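You operate a simulated robot arm through the tools that you are given. There is no shell and no other tool. Be economical: measure what you need, move in short steps, check, and stop when the job is done.

You are at the controls of a simulated robot arm. One attempt, no reset.

## Task
Paste the lapping plate's middle and lap the white valve head on it.
Fine: till the grit is gone, purple pad back, valve head on the purple mat. A coat counts when it lies all over at full strength: go over it till it gets no stronger. What is to be rubbed or washed off counts as gone when no trace of it is left.

The check looks at the end state, three seconds after you hand in, the way a careful person would. Anything else that was tipped, shoved, dropped, spilled or broken makes it a failure.

## Robot
A 7-joint arm with a two-finger parallel gripper, fixed in place. Base frame: the origin is at the foot of the arm, x ahead of it, y to its left, z up; the work surface is at about z = 0. Readings come in m, rad, newtons and seconds.
With the tool pointing down near the work surface it reaches from about 0.22 to 0.58 m from the base axis. Its first joint turns from -1.152 to 1.152 rad. Payload 2.5 kg.
The tool frame sits at the grasp point between the pads (the TCP): z along the fingers, y along the line on which they close. The tips reach 0.023 m beyond it. Largest opening 0.094 m; finger width 0.038, thickness 0.01; the body of the gripper, 0.054 by 0.096 m, starts 0.039 m behind the TCP.
Orientation is that of the tool frame in the base frame, as [roll, pitch, yaw] about the fixed x, y, z axes, in that order (R = Rz(yaw) Ry(pitch) Rx(roll)). With the fingers straight down and closing along the base's y, the tool's x points along the base's -x, its y along +y and its z along -z.

## Interface
- The arm moves only by the tool move_arm. Its argument "plan" is a list of rows, each an object of numbers (a shift or turn left out is 0, a gripper value left out holds the last): "fingers": the gripper command, from -1 (shut) to 1 (fully open), values between in proportion; "dx", "dy", "dz": the shift along the tool's x, y, z in units of 40 mm (1.0 is 40 mm); "wx", "wy", "wz": the turn, a rotation vector about the tool's x, y, z in units of 6 degrees (1.0 is 6 degrees). In form: [{"fingers": .., "dx": .., "dy": .., "dz": .., "wx": .., "wy": .., "wz": ..}, ...]. A call has 1 to 8 rows; each row shifts and turns the commanded pose from where the row before left it, along the tool's axes as they then stand. A call with a number of a shift or a turn outside -1 to 1 is refused whole. Rows are played at 5 a second. More than 0.05 m and 0.15 rad between two rows, or a gripper value outside its range, and nothing of the call is played. Where a pose cannot be reached the arm comes as near as it can. A force on the tool above 50 N (or 10 N above the force at the start of the call, whichever is more), or a blocked arm, ends the call early, and 0.2 s more pass. Each finger travels about 0.108 m/s and halts on what it meets, pressing with about 43 N; the grip force reading is that of the motor and also rises with nothing between the fingers. The clock runs only during rows and for 0.2 s after the last one: add rows that do not move to give the fingers time. The reply holds the time, the measured pose of the TCP, the force on the tool along the base axes, the opening and the grip force, in the units named above and with some noise, with the torque about the TCP (base axes, N m) and any sound that the robot's microphone picked up, and new pictures: "show" is both (left out), scene, wrist or none.
- Cameras (640 x 400 px; columns grow to the right, rows downward): "scene" is fixed at [0.1063, -0.4195, 0.5324]; the picture's right is [0.86, -0.51, 0.00], its down [-0.34, -0.58, -0.74] and it looks along [0.38, 0.64, -0.67] (base axes); focal length 295 px, centre (320, 200). "wrist" rides on the gripper at [0.086, 0.016, -0.075] in the tool frame; the picture's right is [-0.18, 0.98, 0.00], its down [-0.58, -0.11, -0.81] and it looks along [-0.79, -0.15, 0.59] (tool axes); focal length 243 px, centre (320, 200). There is no depth. A picture from a camera that has moved, and an enlarged one, comes with that camera's place and axes in the base frame and with its lens. The place of the scene camera against the robot may be out by one fixed shift of up to 0.012 m in any direction.
- enlarge(camera, box): a new picture of the part [left, top, right, bottom] of that camera's present view, enlarged. No time passes.
- hand_in(): hands the job in; it is judged then, once.

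Go step by step. Nothing tells you positions but the pictures and the camera data: compare them with the known pose of the tool, close in by small moves and look again before you grip or let go. The budget is 120 turns and 200 pictures, counting those below and the enlarged ones. Unless the task says otherwise, let go and move clear before handing in, and close with one line.

The tools are called after "Emit:" by a JSON object that holds its "fn" and its "kwargs". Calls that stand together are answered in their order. move_arm: Moves the arm, as the interface text tells. Its arguments: {"type":"object","properties":{"plan":{"type":"array","items":{"type":"object","properties":{"fingers":{"type":"number"},"dx":{"type":"number"},"dy":{"type":"number"},"dz":{"type":"number"},"wx":{"type":"number"},"wy":{"type":"number"},"wz":{"type":"number"}}}},"show":{"type":"string","enum":["both","scene","wrist","none"]}},"required":["plan"]} The other tools are called the same way: enlarge (camera, box) takes an enlarged picture of a part of a camera's view; hand_in () hands the job in.

At the start:

```text
time: 0.0
position: [0.3155, -0.1181, 0.323]
tcp_rot: [-3.141, 0.0, -3.14]
force: [-0.4, -0.5, 0.4]
ft_torque: [-0.02, 0.02, 0.01]
finger_gap: 0.0941
grasp_force: 0.0
```

scene: 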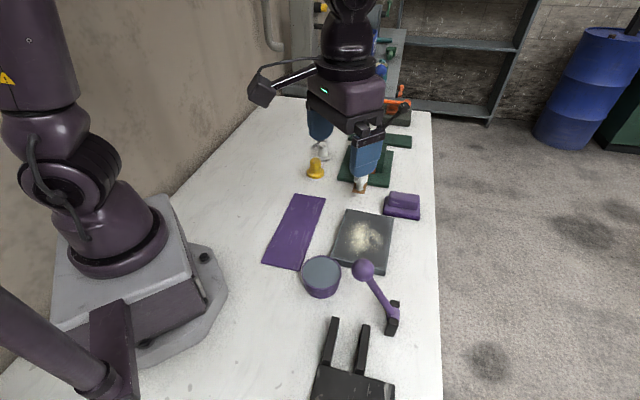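
wrist: 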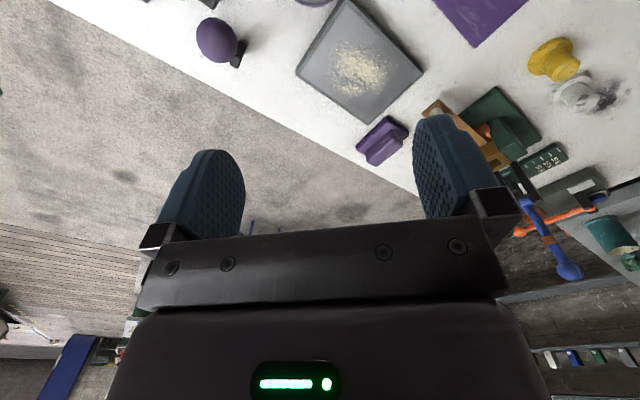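

I see a grey plate with a pale patch, a purple pad, a purple mat, a tin, a ball-handled tool, and a yellow and a white small part. I'll look closer first.

Emit:
{"fn": "enlarge", "kwargs": {"camera": "scene", "box": [250, 180, 450, 340]}}

Emit:
{"fn": "enlarge", "kwargs": {"camera": "scene", "box": [290, 80, 430, 220]}}

Emit:
{"fn": "enlarge", "kwargs": {"camera": "wrist", "box": [180, 0, 640, 290]}}

```text
2.50 times, centred on (350, 260) of scene
camera zoom: at [0.1063, -0.4195, 0.5324], right [0.86, -0.51, 0.0], down [-0.34, -0.58, -0.74], along [0.38, 0.64, -0.67], focal length 736 px, centre (245, 50)
```

zoom: 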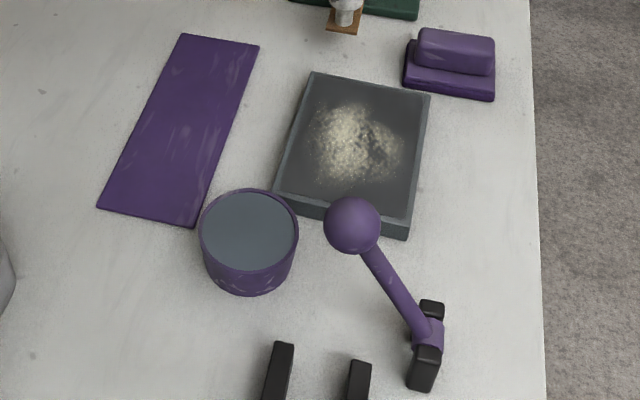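

```text
2.86 times, centred on (360, 150) of scene
camera zoom: at [0.1063, -0.4195, 0.5324], right [0.86, -0.51, 0.0], down [-0.34, -0.58, -0.74], along [0.38, 0.64, -0.67], focal length 842 px, centre (206, 343)
```

zoom: 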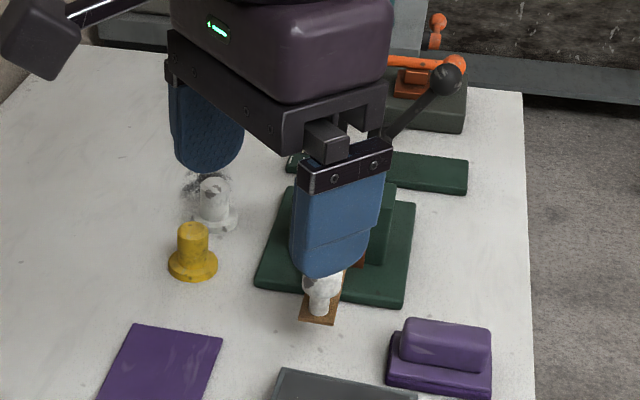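

```text
1.38 times, centred on (410, 145) of wrist
camera zoom: at [0.2295, -0.1011, 0.3973], right [0.18, 0.98, 0.0], down [0.58, -0.11, 0.81], along [0.79, -0.15, -0.59], focal length 335 px, centre (196, 276)
```

zoom: 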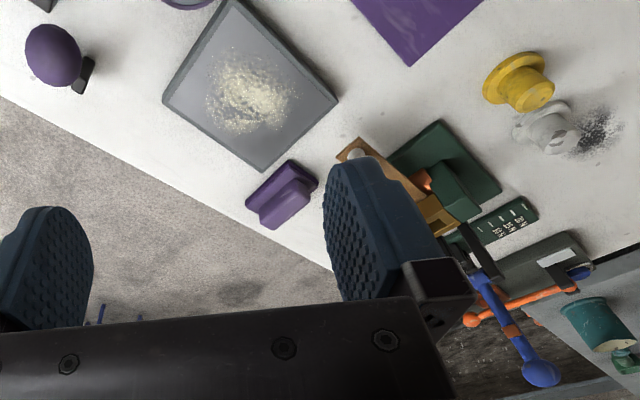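

I'll move the arm left and back to get a clear view of the valve heads and green fixtures.

Emit:
{"fn": "move_arm", "kwargs": {"plan": [{"dy": 1, "dx": 0.3, "fingers": 1}, {"dy": 1, "dx": 0.3}, {"dy": 1, "dx": 0.3}, {"dy": 1, "dx": 0.3}, {"dy": 1, "dx": 0.3}, {}]}}

```text
time: 1.4
position: [0.2573, 0.081, 0.3224]
tcp_rot: [-3.142, -0.001, 3.14]
force: [0.2, -0.1, -0.2]
ft_torque: [0.0, 0.0, 0.0]
finger_gap: 0.0939
grasp_force: 0.0
camera wrist: at [0.1696, 0.0988, 0.3956], right [0.18, 0.98, 0.0], down [0.58, -0.11, 0.81], along [0.79, -0.15, -0.59], focal length 243 px, centre (320, 200)
```

scene: 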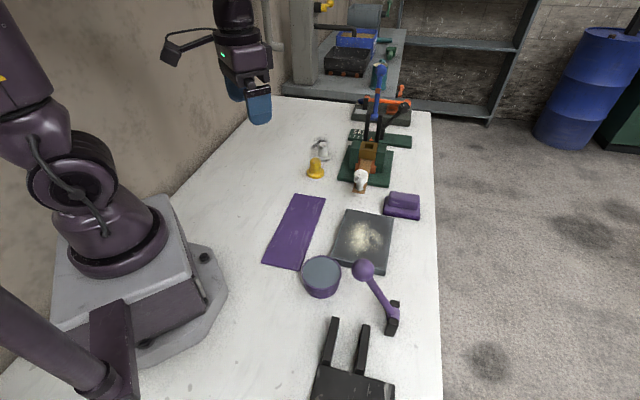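
wrist: 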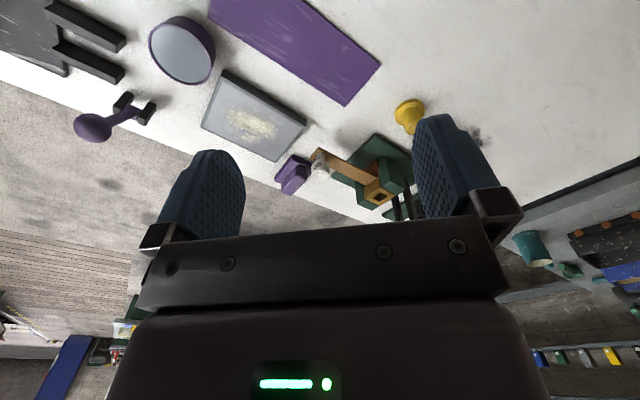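

Emit:
{"fn": "enlarge", "kwargs": {"camera": "scene", "box": [300, 80, 430, 220]}}

Emit:
{"fn": "enlarge", "kwargs": {"camera": "wrist", "box": [40, 0, 440, 240]}}

Emit:
{"fn": "enlarge", "kwargs": {"camera": "scene", "box": [290, 250, 420, 400]}}

```text
2.86 times, centred on (365, 150) of scene
camera zoom: at [0.1063, -0.4195, 0.5324], right [0.86, -0.51, 0.0], down [-0.34, -0.58, -0.74], along [0.38, 0.64, -0.67], focal length 842 px, centre (191, 343)
```

zoom: 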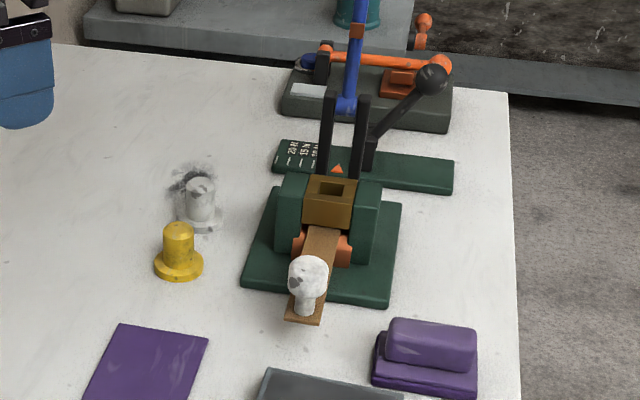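

```text
1.60 times, centred on (240, 120) of wrist
camera zoom: at [0.1696, 0.0988, 0.3956], right [0.18, 0.98, 0.0], down [0.58, -0.11, 0.81], along [0.79, -0.15, -0.59], focal length 388 px, centre (448, 328)
```

zoom: 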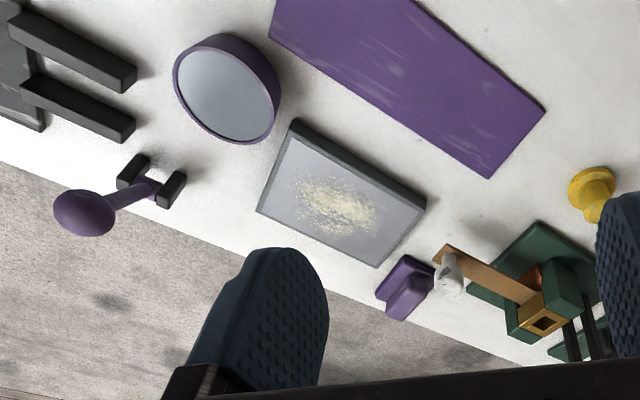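

```text
2.67 times, centred on (355, 325) of scene
camera zoom: at [0.1063, -0.4195, 0.5324], right [0.86, -0.51, 0.0], down [-0.34, -0.58, -0.74], along [0.38, 0.64, -0.67], focal length 786 px, centre (227, -133)
```

zoom: 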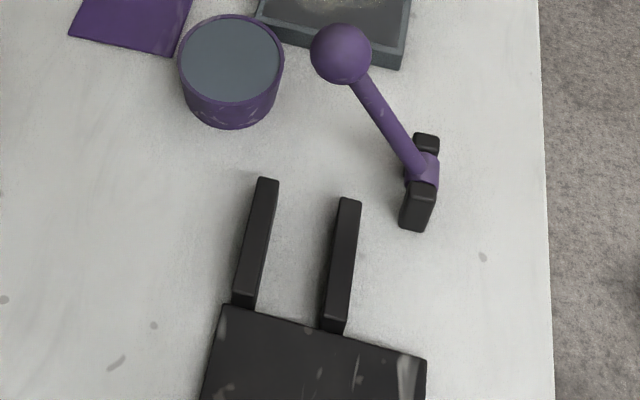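

The yellow and white stems with flanges look like the valve heads; I'll move in to look at the white one.

Emit:
{"fn": "move_arm", "kwargs": {"plan": [{"dy": 1, "dx": -0.8, "dz": 0.5}, {"dy": 1, "dx": -0.9, "dz": 0.5}, {"dy": 1, "dx": -0.9, "dz": 0.5}, {}], "show": "wrist"}}

Emit:
{"fn": "enlarge", "kwargs": {"camera": "wrist", "box": [240, 60, 480, 210]}}

Emit:
{"fn": "enlarge", "kwargs": {"camera": "wrist", "box": [40, 0, 280, 150]}}

```text
refused: row 1 steps farther than a row can; nothing moved
```

```text
2.67 times, centred on (360, 135) of wrist
camera zoom: at [0.1696, 0.0988, 0.3956], right [0.18, 0.98, 0.0], down [0.58, -0.11, 0.81], along [0.79, -0.15, -0.59], focal length 647 px, centre (213, 373)
```

zoom: 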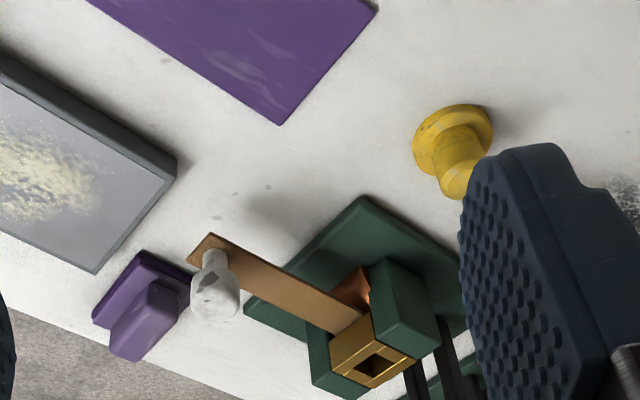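

```text
2.67 times, centred on (160, 75) of wrist
camera zoom: at [0.1696, 0.0988, 0.3956], right [0.18, 0.98, 0.0], down [0.58, -0.11, 0.81], along [0.79, -0.15, -0.59], focal length 647 px, centre (747, 533)
```

zoom: 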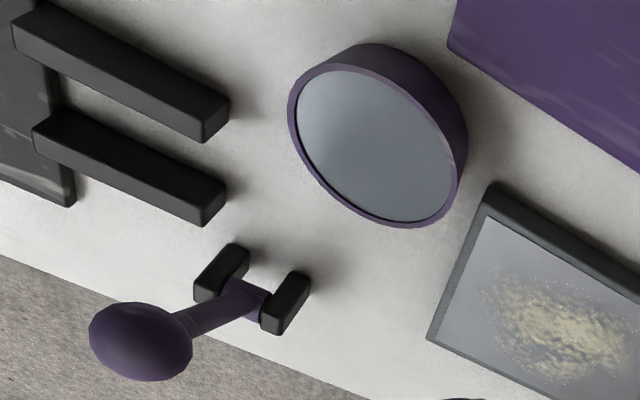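

Emit:
{"fn": "move_arm", "kwargs": {"plan": [{"dy": 0.8, "dx": -0.6, "dz": 0.4}, {"dy": 0.8, "dx": -0.6, "dz": 0.4}, {"dy": 0.8, "dx": -0.7, "dz": 0.4}, {"dy": 0.6, "dx": -0.7, "dz": 0.3}, {}], "show": "wrist"}}

```text
time: 2.6
position: [0.362, 0.2016, 0.2631]
tcp_rot: [3.14, 0.0, 3.14]
force: [-0.8, 0.6, 0.0]
ft_torque: [-0.01, 0.01, -0.03]
finger_gap: 0.094
grasp_force: 0.1
camera wrist: at [0.2753, 0.2181, 0.3375], right [0.18, 0.98, 0.0], down [0.58, -0.11, 0.81], along [0.79, -0.15, -0.59], focal length 243 px, centre (320, 200)
```

wrist: 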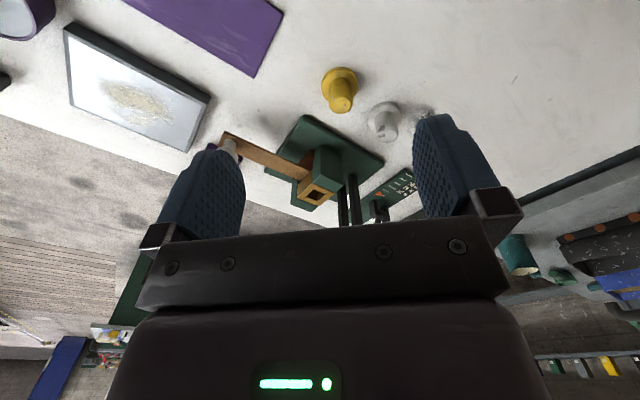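

Emit:
{"fn": "enlarge", "kwargs": {"camera": "wrist", "box": [200, 50, 440, 220]}}

Emit:
{"fn": "enlarge", "kwargs": {"camera": "scene", "box": [300, 190, 430, 280]}}

Emit:
{"fn": "enlarge", "kwargs": {"camera": "scene", "box": [300, 125, 350, 185]}}

```text
2.35 times, centred on (320, 135) of wrist
camera zoom: at [0.2753, 0.2181, 0.3375], right [0.18, 0.98, 0.0], down [0.58, -0.11, 0.81], along [0.79, -0.15, -0.59], focal length 571 px, centre (320, 353)
```

zoom: 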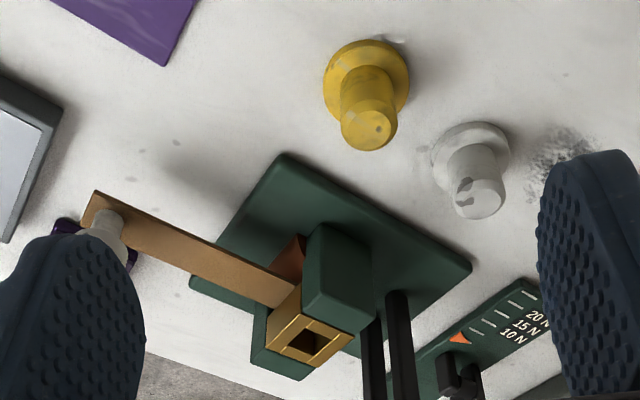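

```text
4.44 times, centred on (365, 235) of scene
camera zoom: at [0.1064, -0.4195, 0.5324], right [0.86, -0.51, 0.0], down [-0.34, -0.58, -0.74], along [0.38, 0.64, -0.67], focal length 1309 px, centre (120, 44)
```

zoom: 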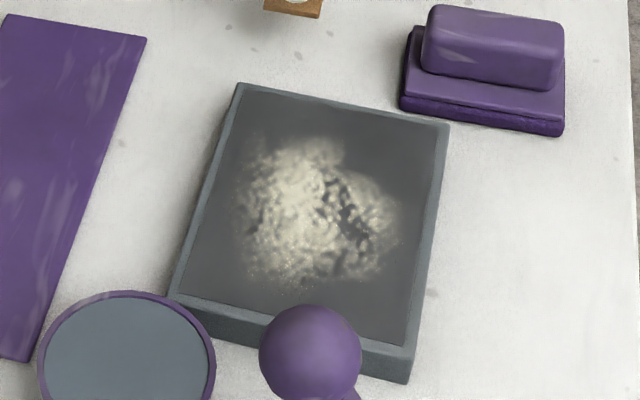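

```text
6.67 times, centred on (325, 155) of scene
camera zoom: at [0.1064, -0.4195, 0.5324], right [0.86, -0.51, 0.0], down [-0.34, -0.58, -0.74], along [0.38, 0.64, -0.67], focal length 1964 px, centre (287, 500)
```

zoom: 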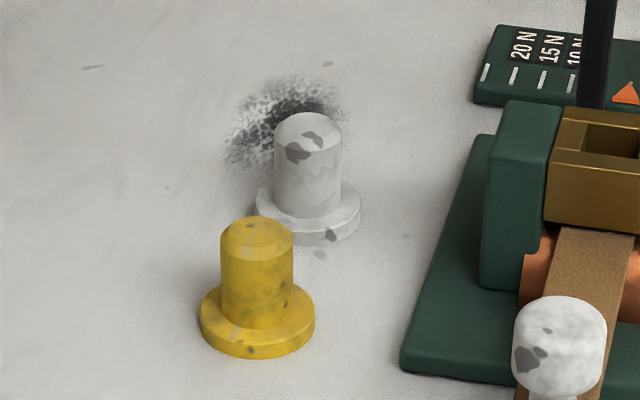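

The white valve head is the flanged grey-white one next to the yellow one. Now a closer look at the pad, plate and tin.

Emit:
{"fn": "move_arm", "kwargs": {"plan": [{"dy": -1}, {"dy": -1}, {"dy": -1}, {"dy": -1}, {"dy": -1}, {"dy": -1}, {"dy": -1}, {}], "show": "wrist"}}

Emit:
{"fn": "enlarge", "kwargs": {"camera": "wrist", "box": [180, 0, 500, 200]}}

```text
time: 4.4
position: [0.3597, -0.0779, 0.266]
tcp_rot: [3.14, -0.001, -3.142]
force: [0.3, -0.9, -0.3]
ft_torque: [0.01, 0.01, 0.0]
finger_gap: 0.094
grasp_force: 0.0
camera wrist: at [0.2735, -0.0606, 0.3396], right [0.18, 0.98, 0.0], down [0.58, -0.11, 0.81], along [0.79, -0.15, -0.59], focal length 243 px, centre (320, 200)
```

wrist: 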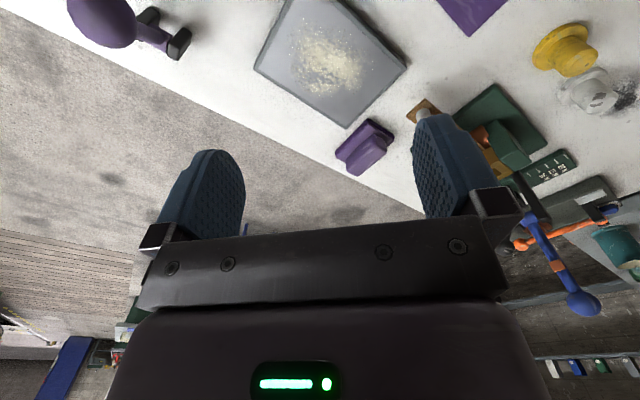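

```text
2.00 times, centred on (340, 100) of wrist
camera zoom: at [0.2735, -0.0606, 0.3396], right [0.18, 0.98, 0.0], down [0.58, -0.11, 0.81], along [0.79, -0.15, -0.59], focal length 485 px, centre (280, 400)
```

zoom: 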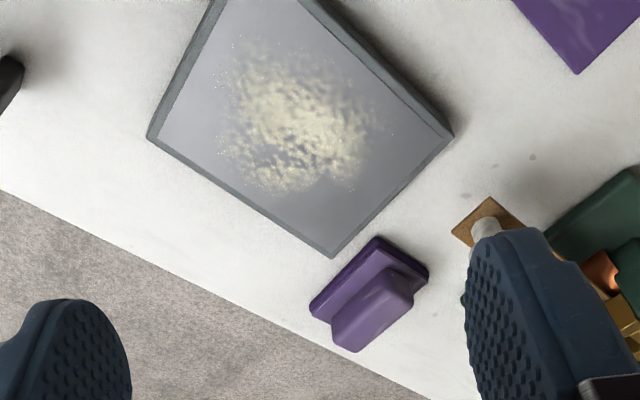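

Pad centre comes out about (0.567, -0.04), turned 45°. I'll yaw the wrist to that orientation and look at the tin from close by.

Emit:
{"fn": "move_arm", "kwargs": {"plan": [{"dx": 0.75, "dy": 0.6}, {"dx": 0.75, "dy": 0.6}, {"dx": 0.75, "dy": 0.6}, {"dx": 0.75, "dy": 0.6}, {"wz": 1}, {"wz": 1}, {"wz": 1}, {"wz": 1}], "show": "none"}}

Emit:
{"fn": "move_arm", "kwargs": {"plan": [{"wz": 1}, {"wz": 1}, {"wz": 1}, {"wz": 0.5}, {}], "show": "wrist"}}

Emit:
{"fn": "enlarge", "kwargs": {"camera": "wrist", "box": [200, 0, 480, 180]}}

```text
time: 6.2
position: [0.2405, 0.018, 0.2632]
tcp_rot: [-3.141, 0.0, 2.722]
force: [0.4, 0.0, -0.4]
ft_torque: [0.0, -0.01, 0.0]
finger_gap: 0.094
grasp_force: 0.1
```

```text
time: 7.4
position: [0.2387, 0.0181, 0.2635]
tcp_rot: [3.14, 0.0, 2.353]
force: [-0.5, -1.5, -0.7]
ft_torque: [-0.01, -0.01, -0.03]
finger_gap: 0.094
grasp_force: 0.1
camera wrist: at [0.1906, 0.0915, 0.3377], right [0.83, 0.56, 0.0], down [0.33, -0.49, 0.81], along [0.45, -0.67, -0.59], focal length 243 px, centre (320, 200)
```

wrist: 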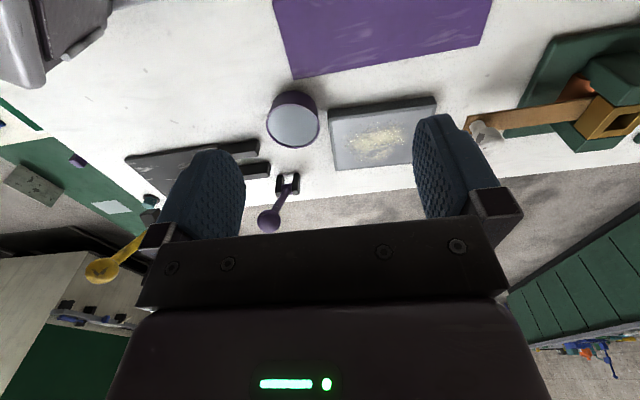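

```text
2.22 times, centred on (340, 90) of wrist
camera zoom: at [0.1906, 0.0915, 0.3377], right [0.83, 0.56, 0.0], down [0.33, -0.49, 0.81], along [0.45, -0.67, -0.59], focal length 539 px, centre (276, 444)
```

zoom: 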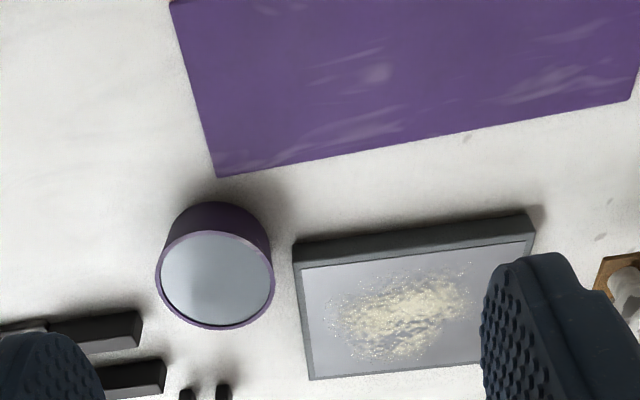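

The pad handle needs the closing line along the (1,1) diagonal. The side camera would come too close to the white knob on the press, so I'll flip the wrist by 180°.

Emit:
{"fn": "move_arm", "kwargs": {"plan": [{"wz": -1}, {"wz": -1}, {"wz": -1}, {"wz": -1}, {"wz": -1}, {"wz": -1}, {"wz": -1}, {"wz": -1}], "show": "none"}}

Emit:
{"fn": "move_arm", "kwargs": {"plan": [{"wz": -1}, {"wz": -1}, {"wz": -1}, {"wz": -1}, {"wz": -1}, {"wz": -1}, {"wz": -1}, {"wz": -1}], "show": "none"}}

Emit:
{"fn": "move_arm", "kwargs": {"plan": [{"wz": -1}, {"wz": -1}, {"wz": -1}, {"wz": -1}, {"wz": -1}, {"wz": -1}, {"wz": -1}, {"wz": -1}], "show": "none"}}

Emit:
{"fn": "move_arm", "kwargs": {"plan": [{"wz": -1}, {"wz": -1}, {"wz": -1}, {"wz": -1}, {"wz": -1}, {"wz": -1}, {}], "show": "both"}}

```text
time: 9.2
position: [0.2386, 0.0187, 0.2633]
tcp_rot: [3.141, 0.001, -3.089]
force: [0.3, 0.0, -0.1]
ft_torque: [0.02, -0.01, -0.02]
finger_gap: 0.0939
grasp_force: 0.0
```

```text
time: 11.0
position: [0.2382, 0.0166, 0.2642]
tcp_rot: [3.141, 0.0, -2.249]
force: [1.4, 0.4, 0.3]
ft_torque: [-0.02, -0.01, 0.01]
finger_gap: 0.0938
grasp_force: 0.0
```

```text
time: 12.8
position: [0.2408, 0.0175, 0.2625]
tcp_rot: [-3.141, 0.0, -1.409]
force: [0.6, 0.5, 0.3]
ft_torque: [-0.02, 0.0, -0.01]
finger_gap: 0.0939
grasp_force: 0.1
```

```text
time: 14.4
position: [0.2399, 0.0183, 0.2638]
tcp_rot: [-3.141, 0.001, -0.785]
force: [-0.2, 0.6, -0.7]
ft_torque: [0.03, 0.0, 0.01]
finger_gap: 0.094
grasp_force: 0.0
camera wrist: at [0.2902, -0.0536, 0.3375], right [-0.82, -0.57, 0.0], down [-0.34, 0.49, 0.81], along [-0.46, 0.66, -0.59], focal length 243 px, centre (320, 200)
```

scene: 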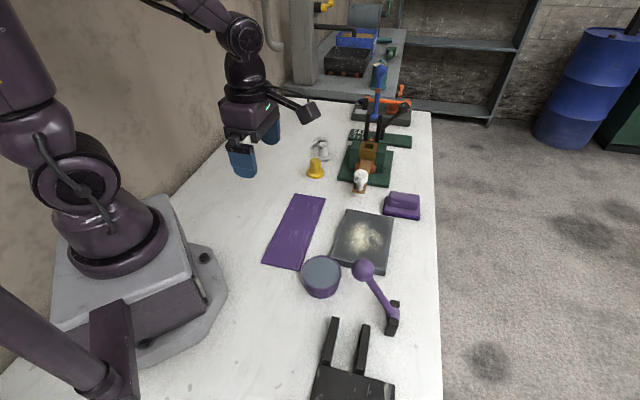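
wrist: 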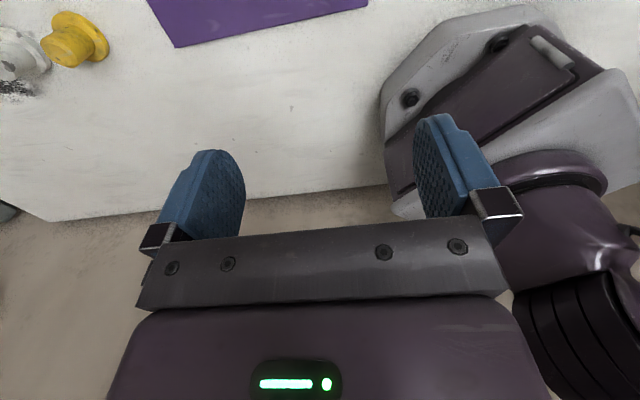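

Emit:
{"fn": "move_arm", "kwargs": {"plan": [{"dx": 0.85, "dy": -0.595, "dz": 0.41}, {"dx": 0.85, "dy": -0.595, "dz": 0.41}, {"dx": 0.85, "dy": -0.595, "dz": 0.41}, {"dx": 0.85, "dy": -0.595, "dz": 0.41}, {"dx": 0.85, "dy": -0.595, "dz": 0.41}, {"dx": 0.85, "dy": -0.595, "dz": 0.41}, {"dx": 0.85, "dy": -0.595, "dz": 0.41}, {"dx": 0.85, "dy": -0.595, "dz": 0.41}], "show": "both"}}

```text
time: 16.2
position: [0.5674, -0.0406, 0.1318]
tcp_rot: [3.14, 0.003, -0.786]
force: [-0.4, -0.5, 0.7]
ft_torque: [-0.01, -0.05, -0.02]
finger_gap: 0.0938
grasp_force: 0.0
camera wrist: at [0.6177, -0.1126, 0.2054], right [-0.83, -0.56, 0.0], down [-0.33, 0.49, 0.81], along [-0.46, 0.67, -0.59], focal length 243 px, centre (320, 200)
```

scene: 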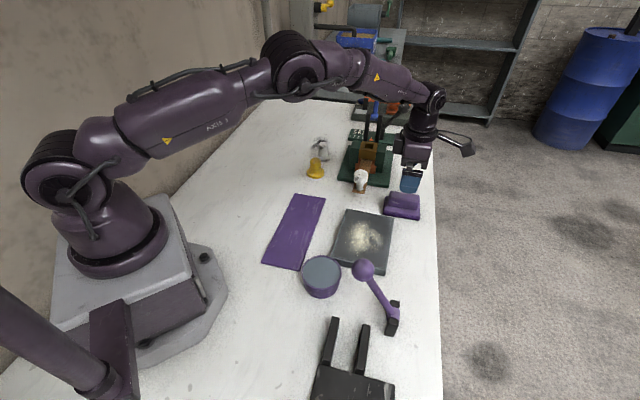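
wrist: 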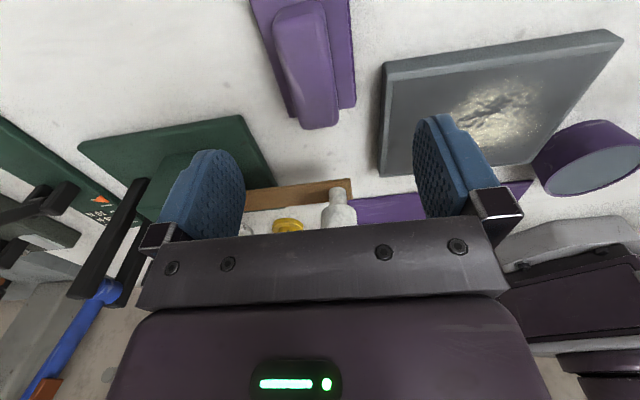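

Handle lies about 6 mm off along the closing line. Correct and descend part-way.

Emit:
{"fn": "move_arm", "kwargs": {"plan": [{"dy": -0.16, "dx": 0.05}, {"dz": 0.6}, {"dz": 0.6}, {"dz": 0.4}, {}], "show": "both"}}

Emit:
{"fn": "enlarge", "kwargs": {"camera": "scene", "box": [360, 150, 460, 240]}}

```text
time: 17.4
position: [0.5719, -0.0357, 0.0677]
tcp_rot: [-3.141, 0.0, -0.786]
force: [-0.8, 0.7, 1.3]
ft_torque: [0.0, 0.03, 0.02]
finger_gap: 0.0941
grasp_force: 0.1
camera wrist: at [0.622, -0.1077, 0.1419], right [-0.83, -0.56, 0.0], down [-0.33, 0.49, 0.81], along [-0.46, 0.67, -0.59], focal length 243 px, centre (320, 200)
```

scene: 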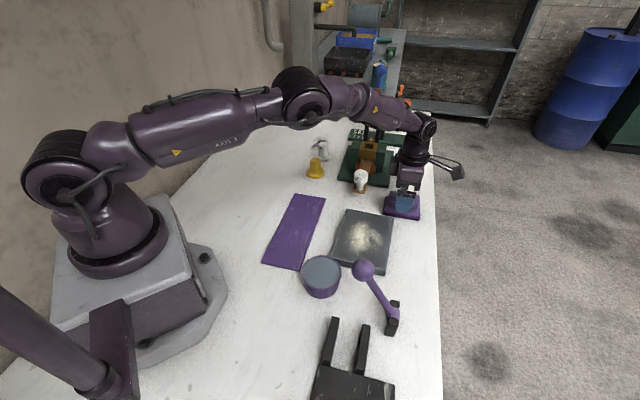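
wrist: 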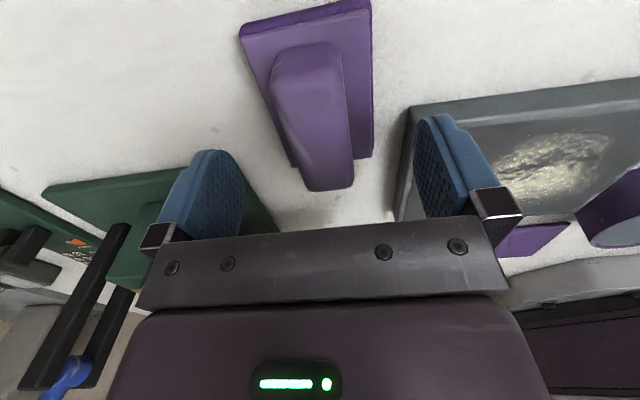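

```text
4.44 times, centred on (410, 195) of scene
camera zoom: at [0.1063, -0.4195, 0.5324], right [0.86, -0.51, 0.0], down [-0.34, -0.58, -0.74], along [0.38, 0.64, -0.67], focal length 1309 px, centre (-80, 222)
```

zoom: 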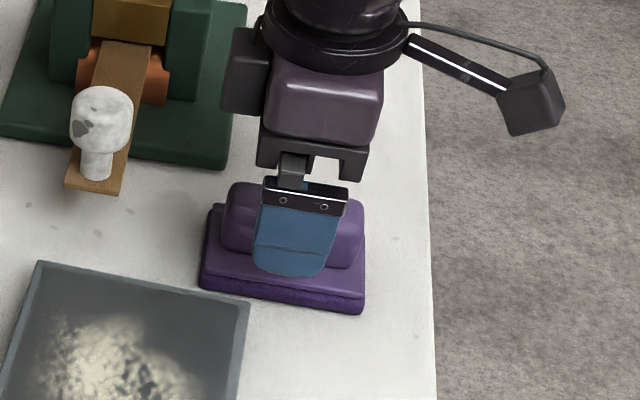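

Emit:
{"fn": "move_arm", "kwargs": {"plan": [{"dz": 0.3}, {"dz": 0.24}, {}], "show": "scene"}}

Emit:
{"fn": "enlarge", "kwargs": {"camera": "scene", "box": [360, 150, 460, 240]}}

```text
time: 18.2
position: [0.5723, -0.0365, 0.0469]
tcp_rot: [-3.141, 0.0, -0.785]
force: [0.5, 0.0, 0.7]
ft_torque: [0.02, 0.0, 0.02]
finger_gap: 0.0939
grasp_force: 0.0
```

scene: 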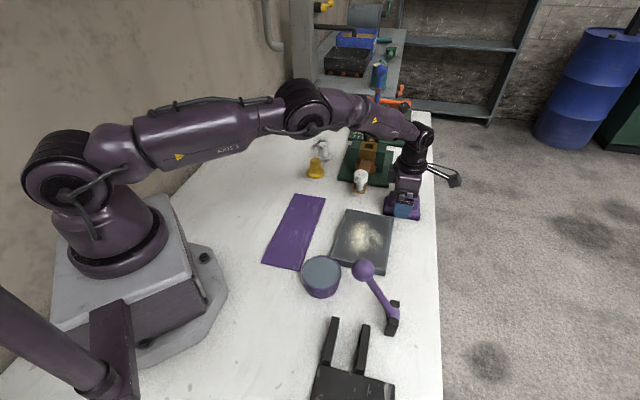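

```text
4.44 times, centred on (410, 195) of scene
camera zoom: at [0.1063, -0.4195, 0.5324], right [0.86, -0.51, 0.0], down [-0.34, -0.58, -0.74], along [0.38, 0.64, -0.67], focal length 1309 px, centre (-80, 222)
```

zoom: 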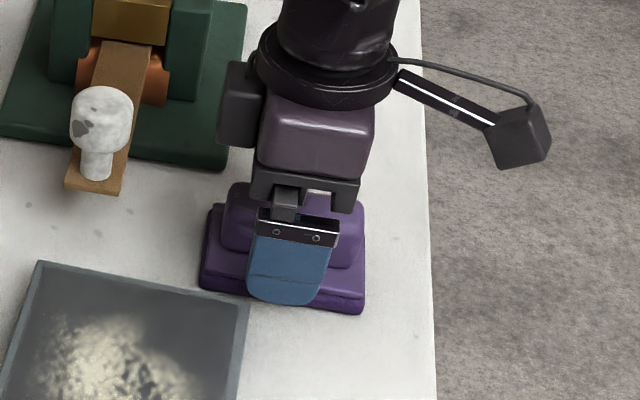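

Emit:
{"fn": "move_arm", "kwargs": {"plan": [{"dz": -0.07}, {"fingers": -0.2}, {"fingers": -1}, {}, {}, {}], "show": "both"}}

Emit:
{"fn": "enlarge", "kwargs": {"camera": "scene", "box": [360, 150, 460, 240]}}

```text
time: 19.6
position: [0.5707, -0.0366, 0.0494]
tcp_rot: [-3.141, 0.0, -0.785]
force: [-0.7, 0.7, 0.3]
ft_torque: [0.02, -0.05, 0.01]
finger_gap: 0.0312
grasp_force: 42.8
camera wrist: at [0.6225, -0.1082, 0.1234], right [-0.83, -0.56, 0.0], down [-0.33, 0.49, 0.81], along [-0.46, 0.67, -0.59], focal length 243 px, centre (320, 200)
```

scene: 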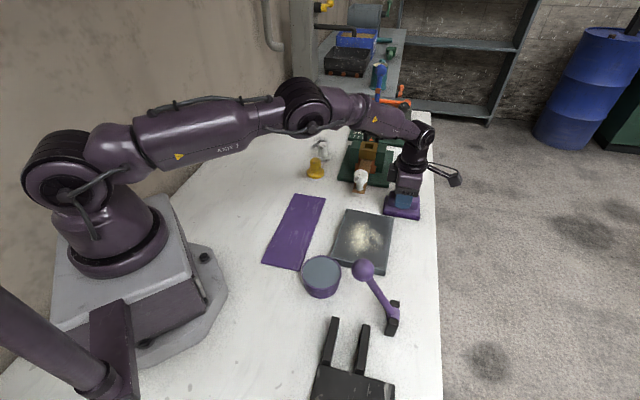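
wrist: 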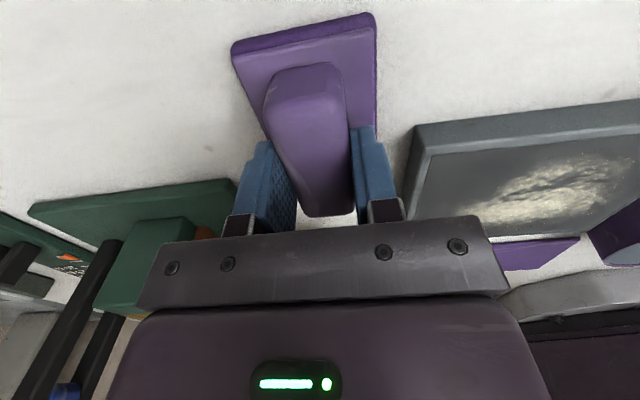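

```text
4.44 times, centred on (410, 195) of scene
camera zoom: at [0.1063, -0.4195, 0.5324], right [0.86, -0.51, 0.0], down [-0.34, -0.58, -0.74], along [0.38, 0.64, -0.67], focal length 1309 px, centre (-80, 222)
```

zoom: 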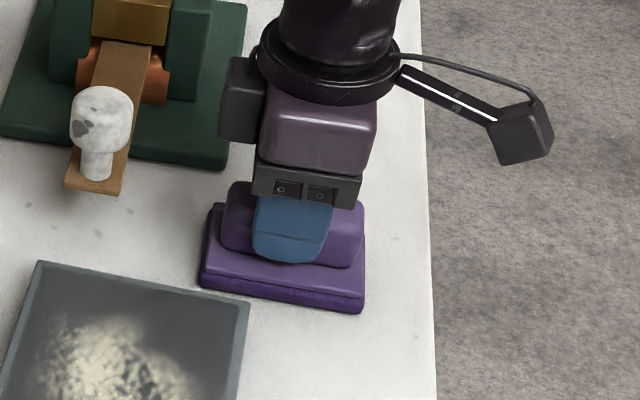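

Handle gripped (0.031 m). Lift, then travel to above the tin and turn so camera stays away from the ball lever.

Emit:
{"fn": "move_arm", "kwargs": {"plan": [{"dz": -0.5}, {"dz": -1}, {"dz": -1}, {}], "show": "both"}}

Emit:
{"fn": "move_arm", "kwargs": {"plan": [{"dx": -0.44, "dy": 0.83}, {"dx": -0.44, "dy": 0.83}, {"dx": -0.44, "dy": 0.83}, {"dx": -0.44, "dy": 0.83}, {"dx": -0.44, "dy": 0.83}, {"dx": -0.44, "dy": 0.83}, {"dx": -0.44, "dy": 0.83}, {"dx": -0.44, "dy": 0.83}], "show": "none"}}

Emit:
{"fn": "move_arm", "kwargs": {"plan": [{"wz": -1}, {"wz": -1}, {"wz": -1}, {"wz": -1}, {"wz": -1}, {"wz": -1}, {}], "show": "both"}}

```text
time: 20.6
position: [0.5733, -0.0365, 0.1514]
tcp_rot: [3.141, -0.002, -0.786]
force: [0.3, 0.8, 0.2]
ft_torque: [-0.01, 0.02, 0.0]
finger_gap: 0.0
grasp_force: 42.2
camera wrist: at [0.6229, -0.108, 0.2241], right [-0.83, -0.56, 0.0], down [-0.33, 0.49, 0.81], along [-0.46, 0.67, -0.59], focal length 243 px, centre (320, 200)
```

scene: 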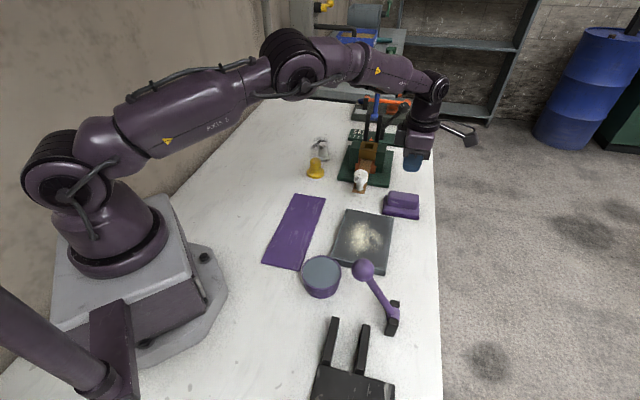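
wrist: 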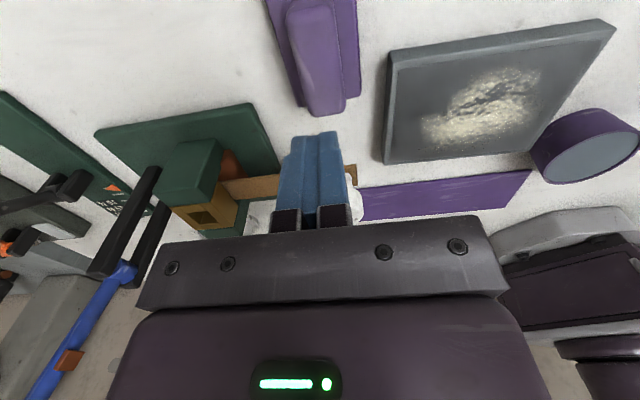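

```text
time: 22.4
position: [0.287, -0.1266, 0.1494]
tcp_rot: [3.141, 0.0, -0.786]
force: [0.4, 0.3, 0.1]
ft_torque: [-0.06, 0.01, 0.01]
finger_gap: 0.0001
grasp_force: 42.7
```

```text
time: 24.0
position: [0.2851, -0.1267, 0.1487]
tcp_rot: [-3.141, -0.001, -0.155]
force: [0.3, -0.4, 0.4]
ft_torque: [0.0, -0.02, -0.03]
finger_gap: 0.0
grasp_force: 42.4
camera wrist: at [0.3686, -0.1535, 0.2229], right [-0.33, -0.94, 0.0], down [-0.56, 0.2, 0.81], along [-0.76, 0.27, -0.59], focal length 243 px, centre (320, 200)
```

scene: 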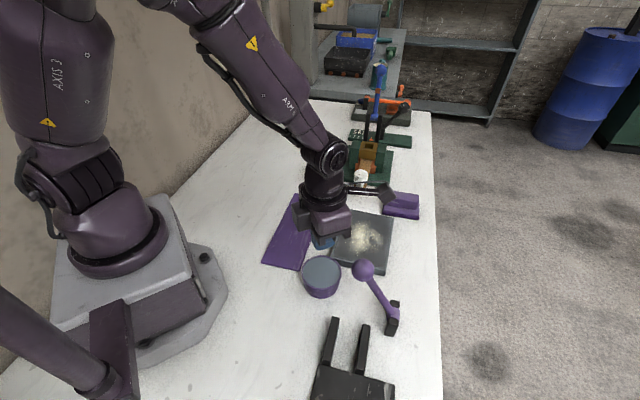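
wrist: 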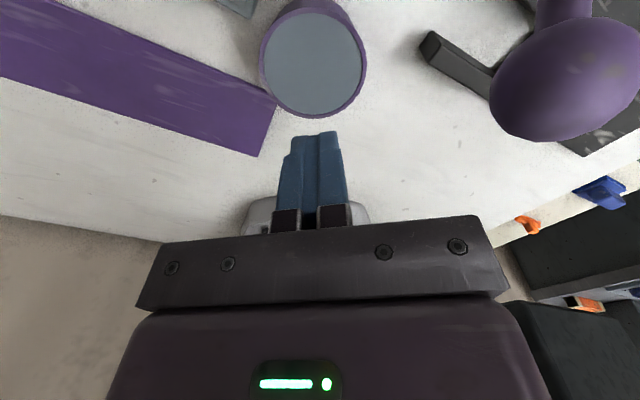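

The grip slipped off (held too high); the pad stayed in place. Inspect the tin from here, then return for a lower grip.

Emit:
{"fn": "enlarge", "kwargs": {"camera": "wrist", "box": [230, 0, 400, 130]}}

Emit:
{"fn": "enlarge", "kwargs": {"camera": "scene", "box": [375, 180, 435, 225]}}

Emit:
{"fn": "enlarge", "kwargs": {"camera": "scene", "box": [290, 245, 355, 305]}}

```text
3.08 times, centred on (315, 65) of wrist
camera zoom: at [0.3686, -0.1535, 0.2229], right [-0.33, -0.94, 0.0], down [-0.56, 0.2, 0.81], along [-0.76, 0.27, -0.59], focal length 746 px, centre (335, 615)
```

zoom: 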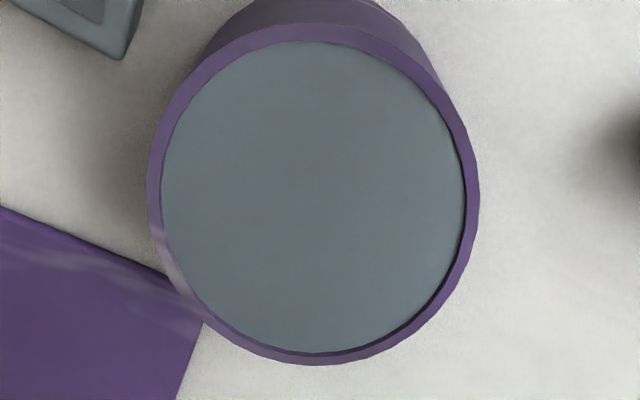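

```text
8.89 times, centred on (405, 202) of scene
camera zoom: at [0.1063, -0.4195, 0.5324], right [0.86, -0.51, 0.0], down [-0.34, -0.58, -0.74], along [0.38, 0.64, -0.67], focal length 2619 px, centre (-436, 178)
```

zoom: 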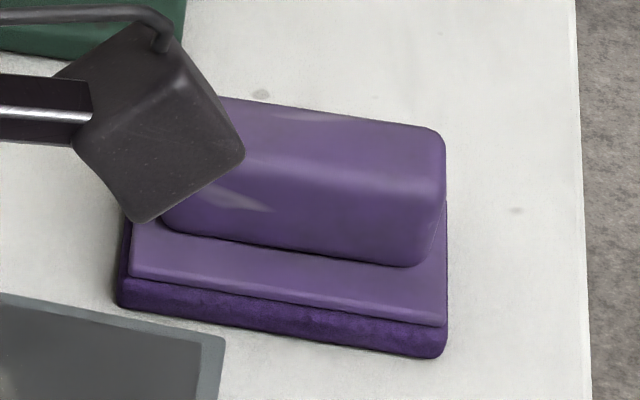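

```text
6.67 times, centred on (322, 275) of scene
camera zoom: at [0.1063, -0.4195, 0.5324], right [0.86, -0.51, 0.0], down [-0.34, -0.58, -0.74], along [0.38, 0.64, -0.67], focal length 1964 px, centre (303, -300)
```

zoom: 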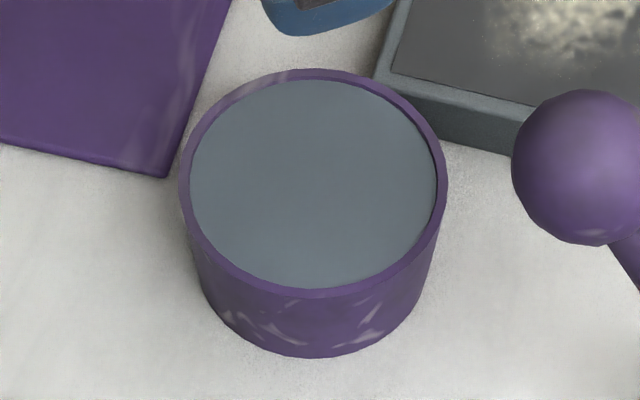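

Base top is only ~12 mm high, so I can grip ~9 mm lower. Going back.

Emit:
{"fn": "move_arm", "kwargs": {"plan": [{"wz": 1, "fingers": 1}, {"wz": 1}, {"wz": 1}, {"wz": 1}, {"wz": 1}, {"wz": 1}], "show": "none"}}

Emit:
{"fn": "move_arm", "kwargs": {"plan": [{"dx": 0.44, "dy": -0.83}, {"dx": 0.44, "dy": -0.83}, {"dx": 0.44, "dy": -0.83}, {"dx": 0.44, "dy": -0.83}, {"dx": 0.44, "dy": -0.83}, {"dx": 0.44, "dy": -0.83}, {"dx": 0.44, "dy": -0.83}, {"dx": 0.44, "dy": -0.83}], "show": "none"}}

Emit:
{"fn": "move_arm", "kwargs": {"plan": [{"dz": 1}, {"dz": 1}, {}], "show": "both"}}

```text
time: 25.4
position: [0.2852, -0.1241, 0.1492]
tcp_rot: [-3.141, 0.001, -0.789]
force: [0.2, -0.2, -0.3]
ft_torque: [0.01, 0.01, -0.01]
finger_gap: 0.094
grasp_force: 0.0
```

```text
time: 27.2
position: [0.5717, -0.0344, 0.1489]
tcp_rot: [3.141, 0.002, -0.785]
force: [0.3, 0.0, 0.2]
ft_torque: [-0.01, 0.01, 0.02]
finger_gap: 0.0939
grasp_force: 0.0
```

```text
time: 28.0
position: [0.5729, -0.0371, 0.0713]
tcp_rot: [-3.141, 0.0, -0.786]
force: [-0.9, 0.5, 0.7]
ft_torque: [-0.04, 0.04, 0.03]
finger_gap: 0.0939
grasp_force: 0.0
camera wrist: at [0.6233, -0.1079, 0.1448], right [-0.82, -0.57, 0.0], down [-0.33, 0.49, 0.81], along [-0.46, 0.67, -0.59], focal length 243 px, centre (320, 200)
```

scene: 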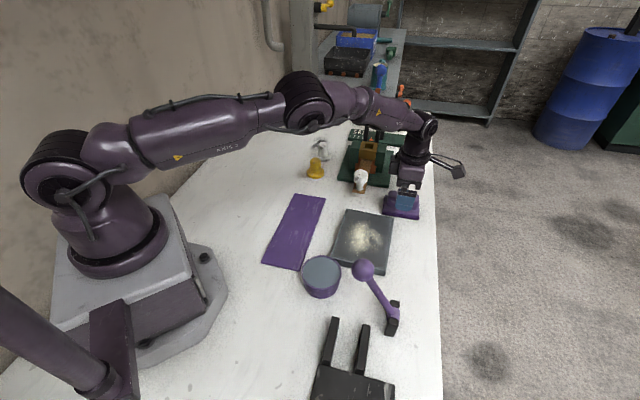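
wrist: 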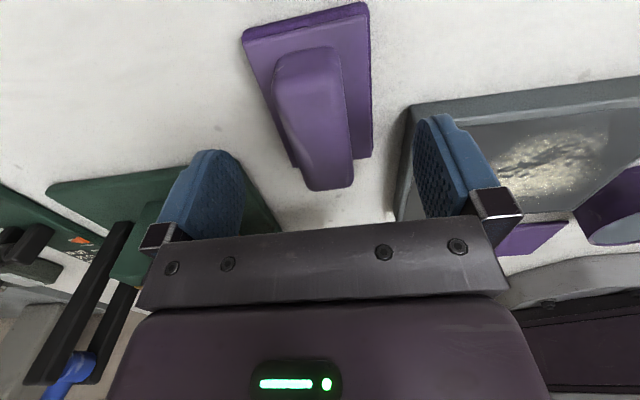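

Emit:
{"fn": "move_arm", "kwargs": {"plan": [{"fingers": 0.15, "dz": 0.2}, {"dz": 0.25}, {"dz": 0.2}, {"dz": 0.1}, {}], "show": "wrist"}}

Emit:
{"fn": "enlarge", "kwargs": {"camera": "scene", "box": [375, 170, 435, 225]}}

```text
time: 29.2
position: [0.5733, -0.0366, 0.0399]
tcp_rot: [-3.141, -0.001, -0.786]
force: [0.3, 0.4, -0.4]
ft_torque: [-0.01, -0.01, 0.01]
finger_gap: 0.0541
grasp_force: 0.1
camera wrist: at [0.6228, -0.1081, 0.1129], right [-0.83, -0.56, 0.0], down [-0.33, 0.49, 0.81], along [-0.46, 0.67, -0.59], focal length 243 px, centre (320, 200)
```

wrist: 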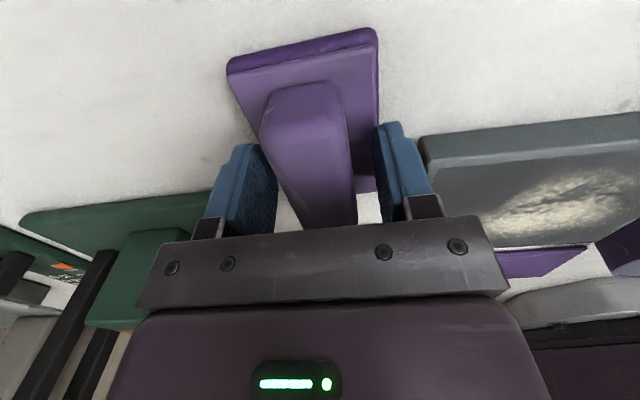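

```text
7.27 times, centred on (405, 198) of scene
camera zoom: at [0.1063, -0.4195, 0.5324], right [0.86, -0.51, 0.0], down [-0.34, -0.58, -0.74], along [0.38, 0.64, -0.67], focal length 2142 px, centre (-298, 218)
```

zoom: 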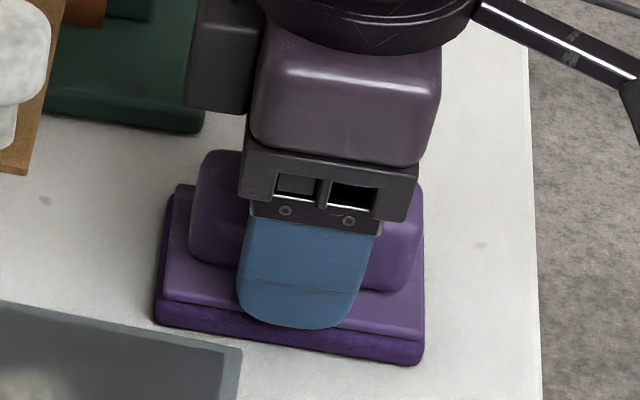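

Emit:
{"fn": "move_arm", "kwargs": {"plan": [{"dz": 0.07}, {"fingers": -1}, {}, {}, {}], "show": "none"}}

Emit:
{"fn": "move_arm", "kwargs": {"plan": [{"dz": -0.3}, {"dz": -0.5}, {"dz": -0.5}, {}], "show": "both"}}

```text
time: 30.4
position: [0.5732, -0.0351, 0.0371]
tcp_rot: [-3.141, 0.0, -0.787]
force: [0.0, 0.1, 0.2]
ft_torque: [0.01, 0.01, -0.01]
finger_gap: 0.0317
grasp_force: 42.9
```

```text
time: 31.4
position: [0.5723, -0.0369, 0.0892]
tcp_rot: [-3.141, -0.001, -0.786]
force: [-0.1, 0.5, -1.1]
ft_torque: [0.04, 0.0, 0.04]
finger_gap: 0.0316
grasp_force: 42.8
camera wrist: at [0.6225, -0.1086, 0.163], right [-0.83, -0.56, 0.0], down [-0.33, 0.49, 0.81], along [-0.46, 0.67, -0.59], focal length 243 px, centre (320, 200)
```

scene: 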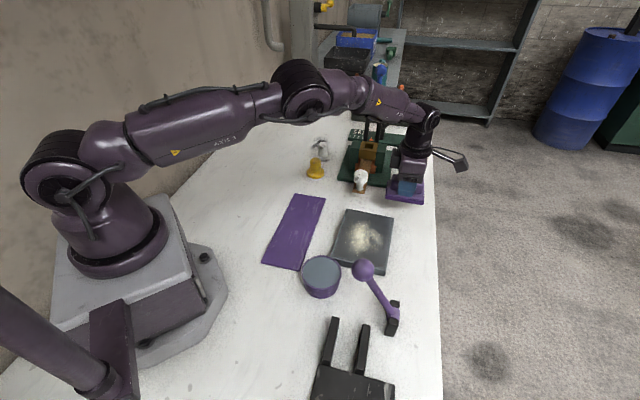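
wrist: 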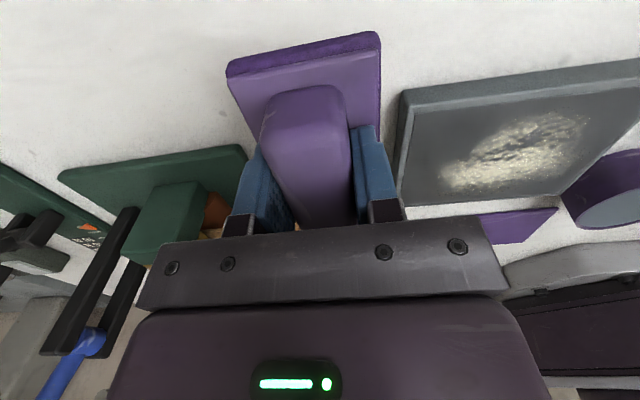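

Pad held. Lift and travel to the tin.

Emit:
{"fn": "move_arm", "kwargs": {"plan": [{"dz": -0.7}, {"dz": -0.7}, {}], "show": "none"}}

Emit:
{"fn": "move_arm", "kwargs": {"plan": [{"dx": -0.44, "dy": 0.83}, {"dx": -0.44, "dy": 0.83}, {"dx": -0.44, "dy": 0.83}, {"dx": -0.44, "dy": 0.83}, {"dx": -0.44, "dy": 0.83}, {"dx": -0.44, "dy": 0.83}, {"dx": -0.44, "dy": 0.83}, {"dx": -0.41, "dy": 0.76}], "show": "none"}}

Emit:
{"fn": "move_arm", "kwargs": {"plan": [{"wz": -1}, {"wz": -1}, {"wz": -1}, {"wz": -1}, {"wz": -1}, {"wz": -1}, {}], "show": "both"}}

```text
time: 32.2
position: [0.5705, -0.036, 0.1433]
tcp_rot: [3.141, -0.001, -0.787]
force: [0.0, 0.3, -2.0]
ft_torque: [-0.03, 0.0, -0.01]
finger_gap: 0.0315
grasp_force: 43.3
```

```text
time: 34.0
position: [0.2876, -0.1261, 0.1465]
tcp_rot: [3.141, 0.001, -0.784]
force: [-0.1, 0.1, -0.5]
ft_torque: [0.02, 0.03, 0.0]
finger_gap: 0.0315
grasp_force: 43.1
```

```text
time: 35.6
position: [0.2891, -0.1241, 0.1435]
tcp_rot: [-3.141, 0.0, -0.155]
force: [1.0, 0.6, -0.7]
ft_torque: [0.0, 0.03, -0.03]
finger_gap: 0.0313
grasp_force: 43.0
camera wrist: at [0.3716, -0.1527, 0.2183], right [-0.33, -0.94, 0.0], down [-0.56, 0.2, 0.81], along [-0.76, 0.27, -0.59], focal length 243 px, centre (320, 200)
```

scene: 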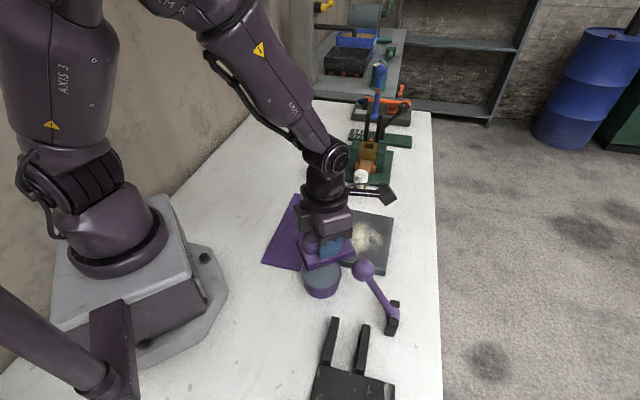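
wrist: 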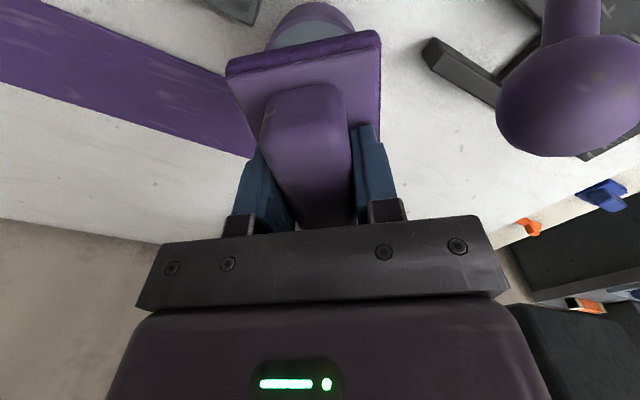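

Lower the pad flat towards the tin, slowly at the end.

Emit:
{"fn": "move_arm", "kwargs": {"plan": [{"dz": 0.6}, {"dz": 0.6}, {"dz": 0.5}, {"dz": 0.08}, {}], "show": "scene"}}

Emit:
{"fn": "enlarge", "kwargs": {"camera": "scene", "box": [270, 220, 390, 310]}}

```text
time: 36.6
position: [0.2877, -0.1229, 0.0749]
tcp_rot: [3.134, -0.001, -0.156]
force: [-3.5, 1.8, 12.2]
ft_torque: [0.31, -0.2, 0.07]
finger_gap: 0.0318
grasp_force: 43.1
stopped in row 5: the force on the tool passed its limit at 50 N (the readings are from after the stop); the commanded pose is now the measured one
```

scene: 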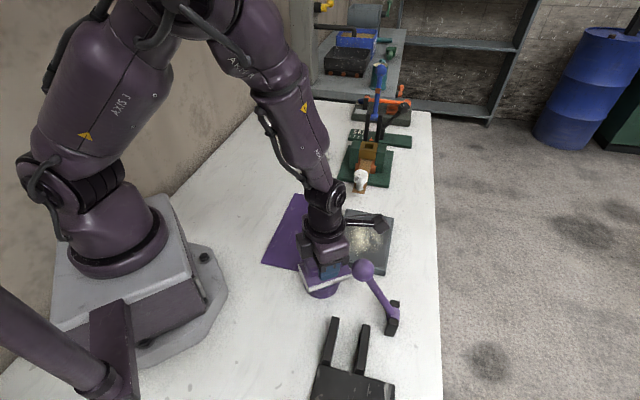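

```text
4.44 times, centred on (330, 265) of scene
camera zoom: at [0.1063, -0.4195, 0.5324], right [0.86, -0.51, 0.0], down [-0.34, -0.58, -0.74], along [0.38, 0.64, -0.67], focal length 1309 px, centre (276, -89)
```

zoom: 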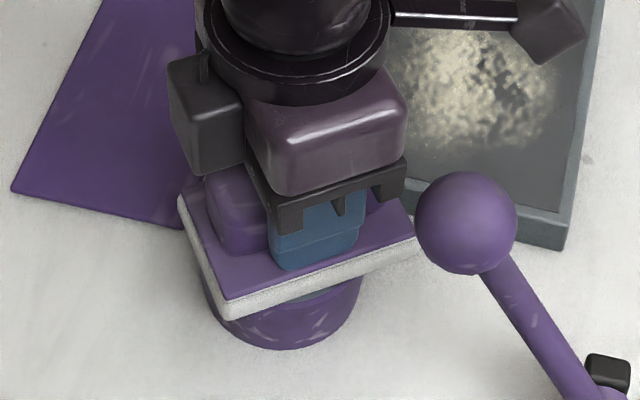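

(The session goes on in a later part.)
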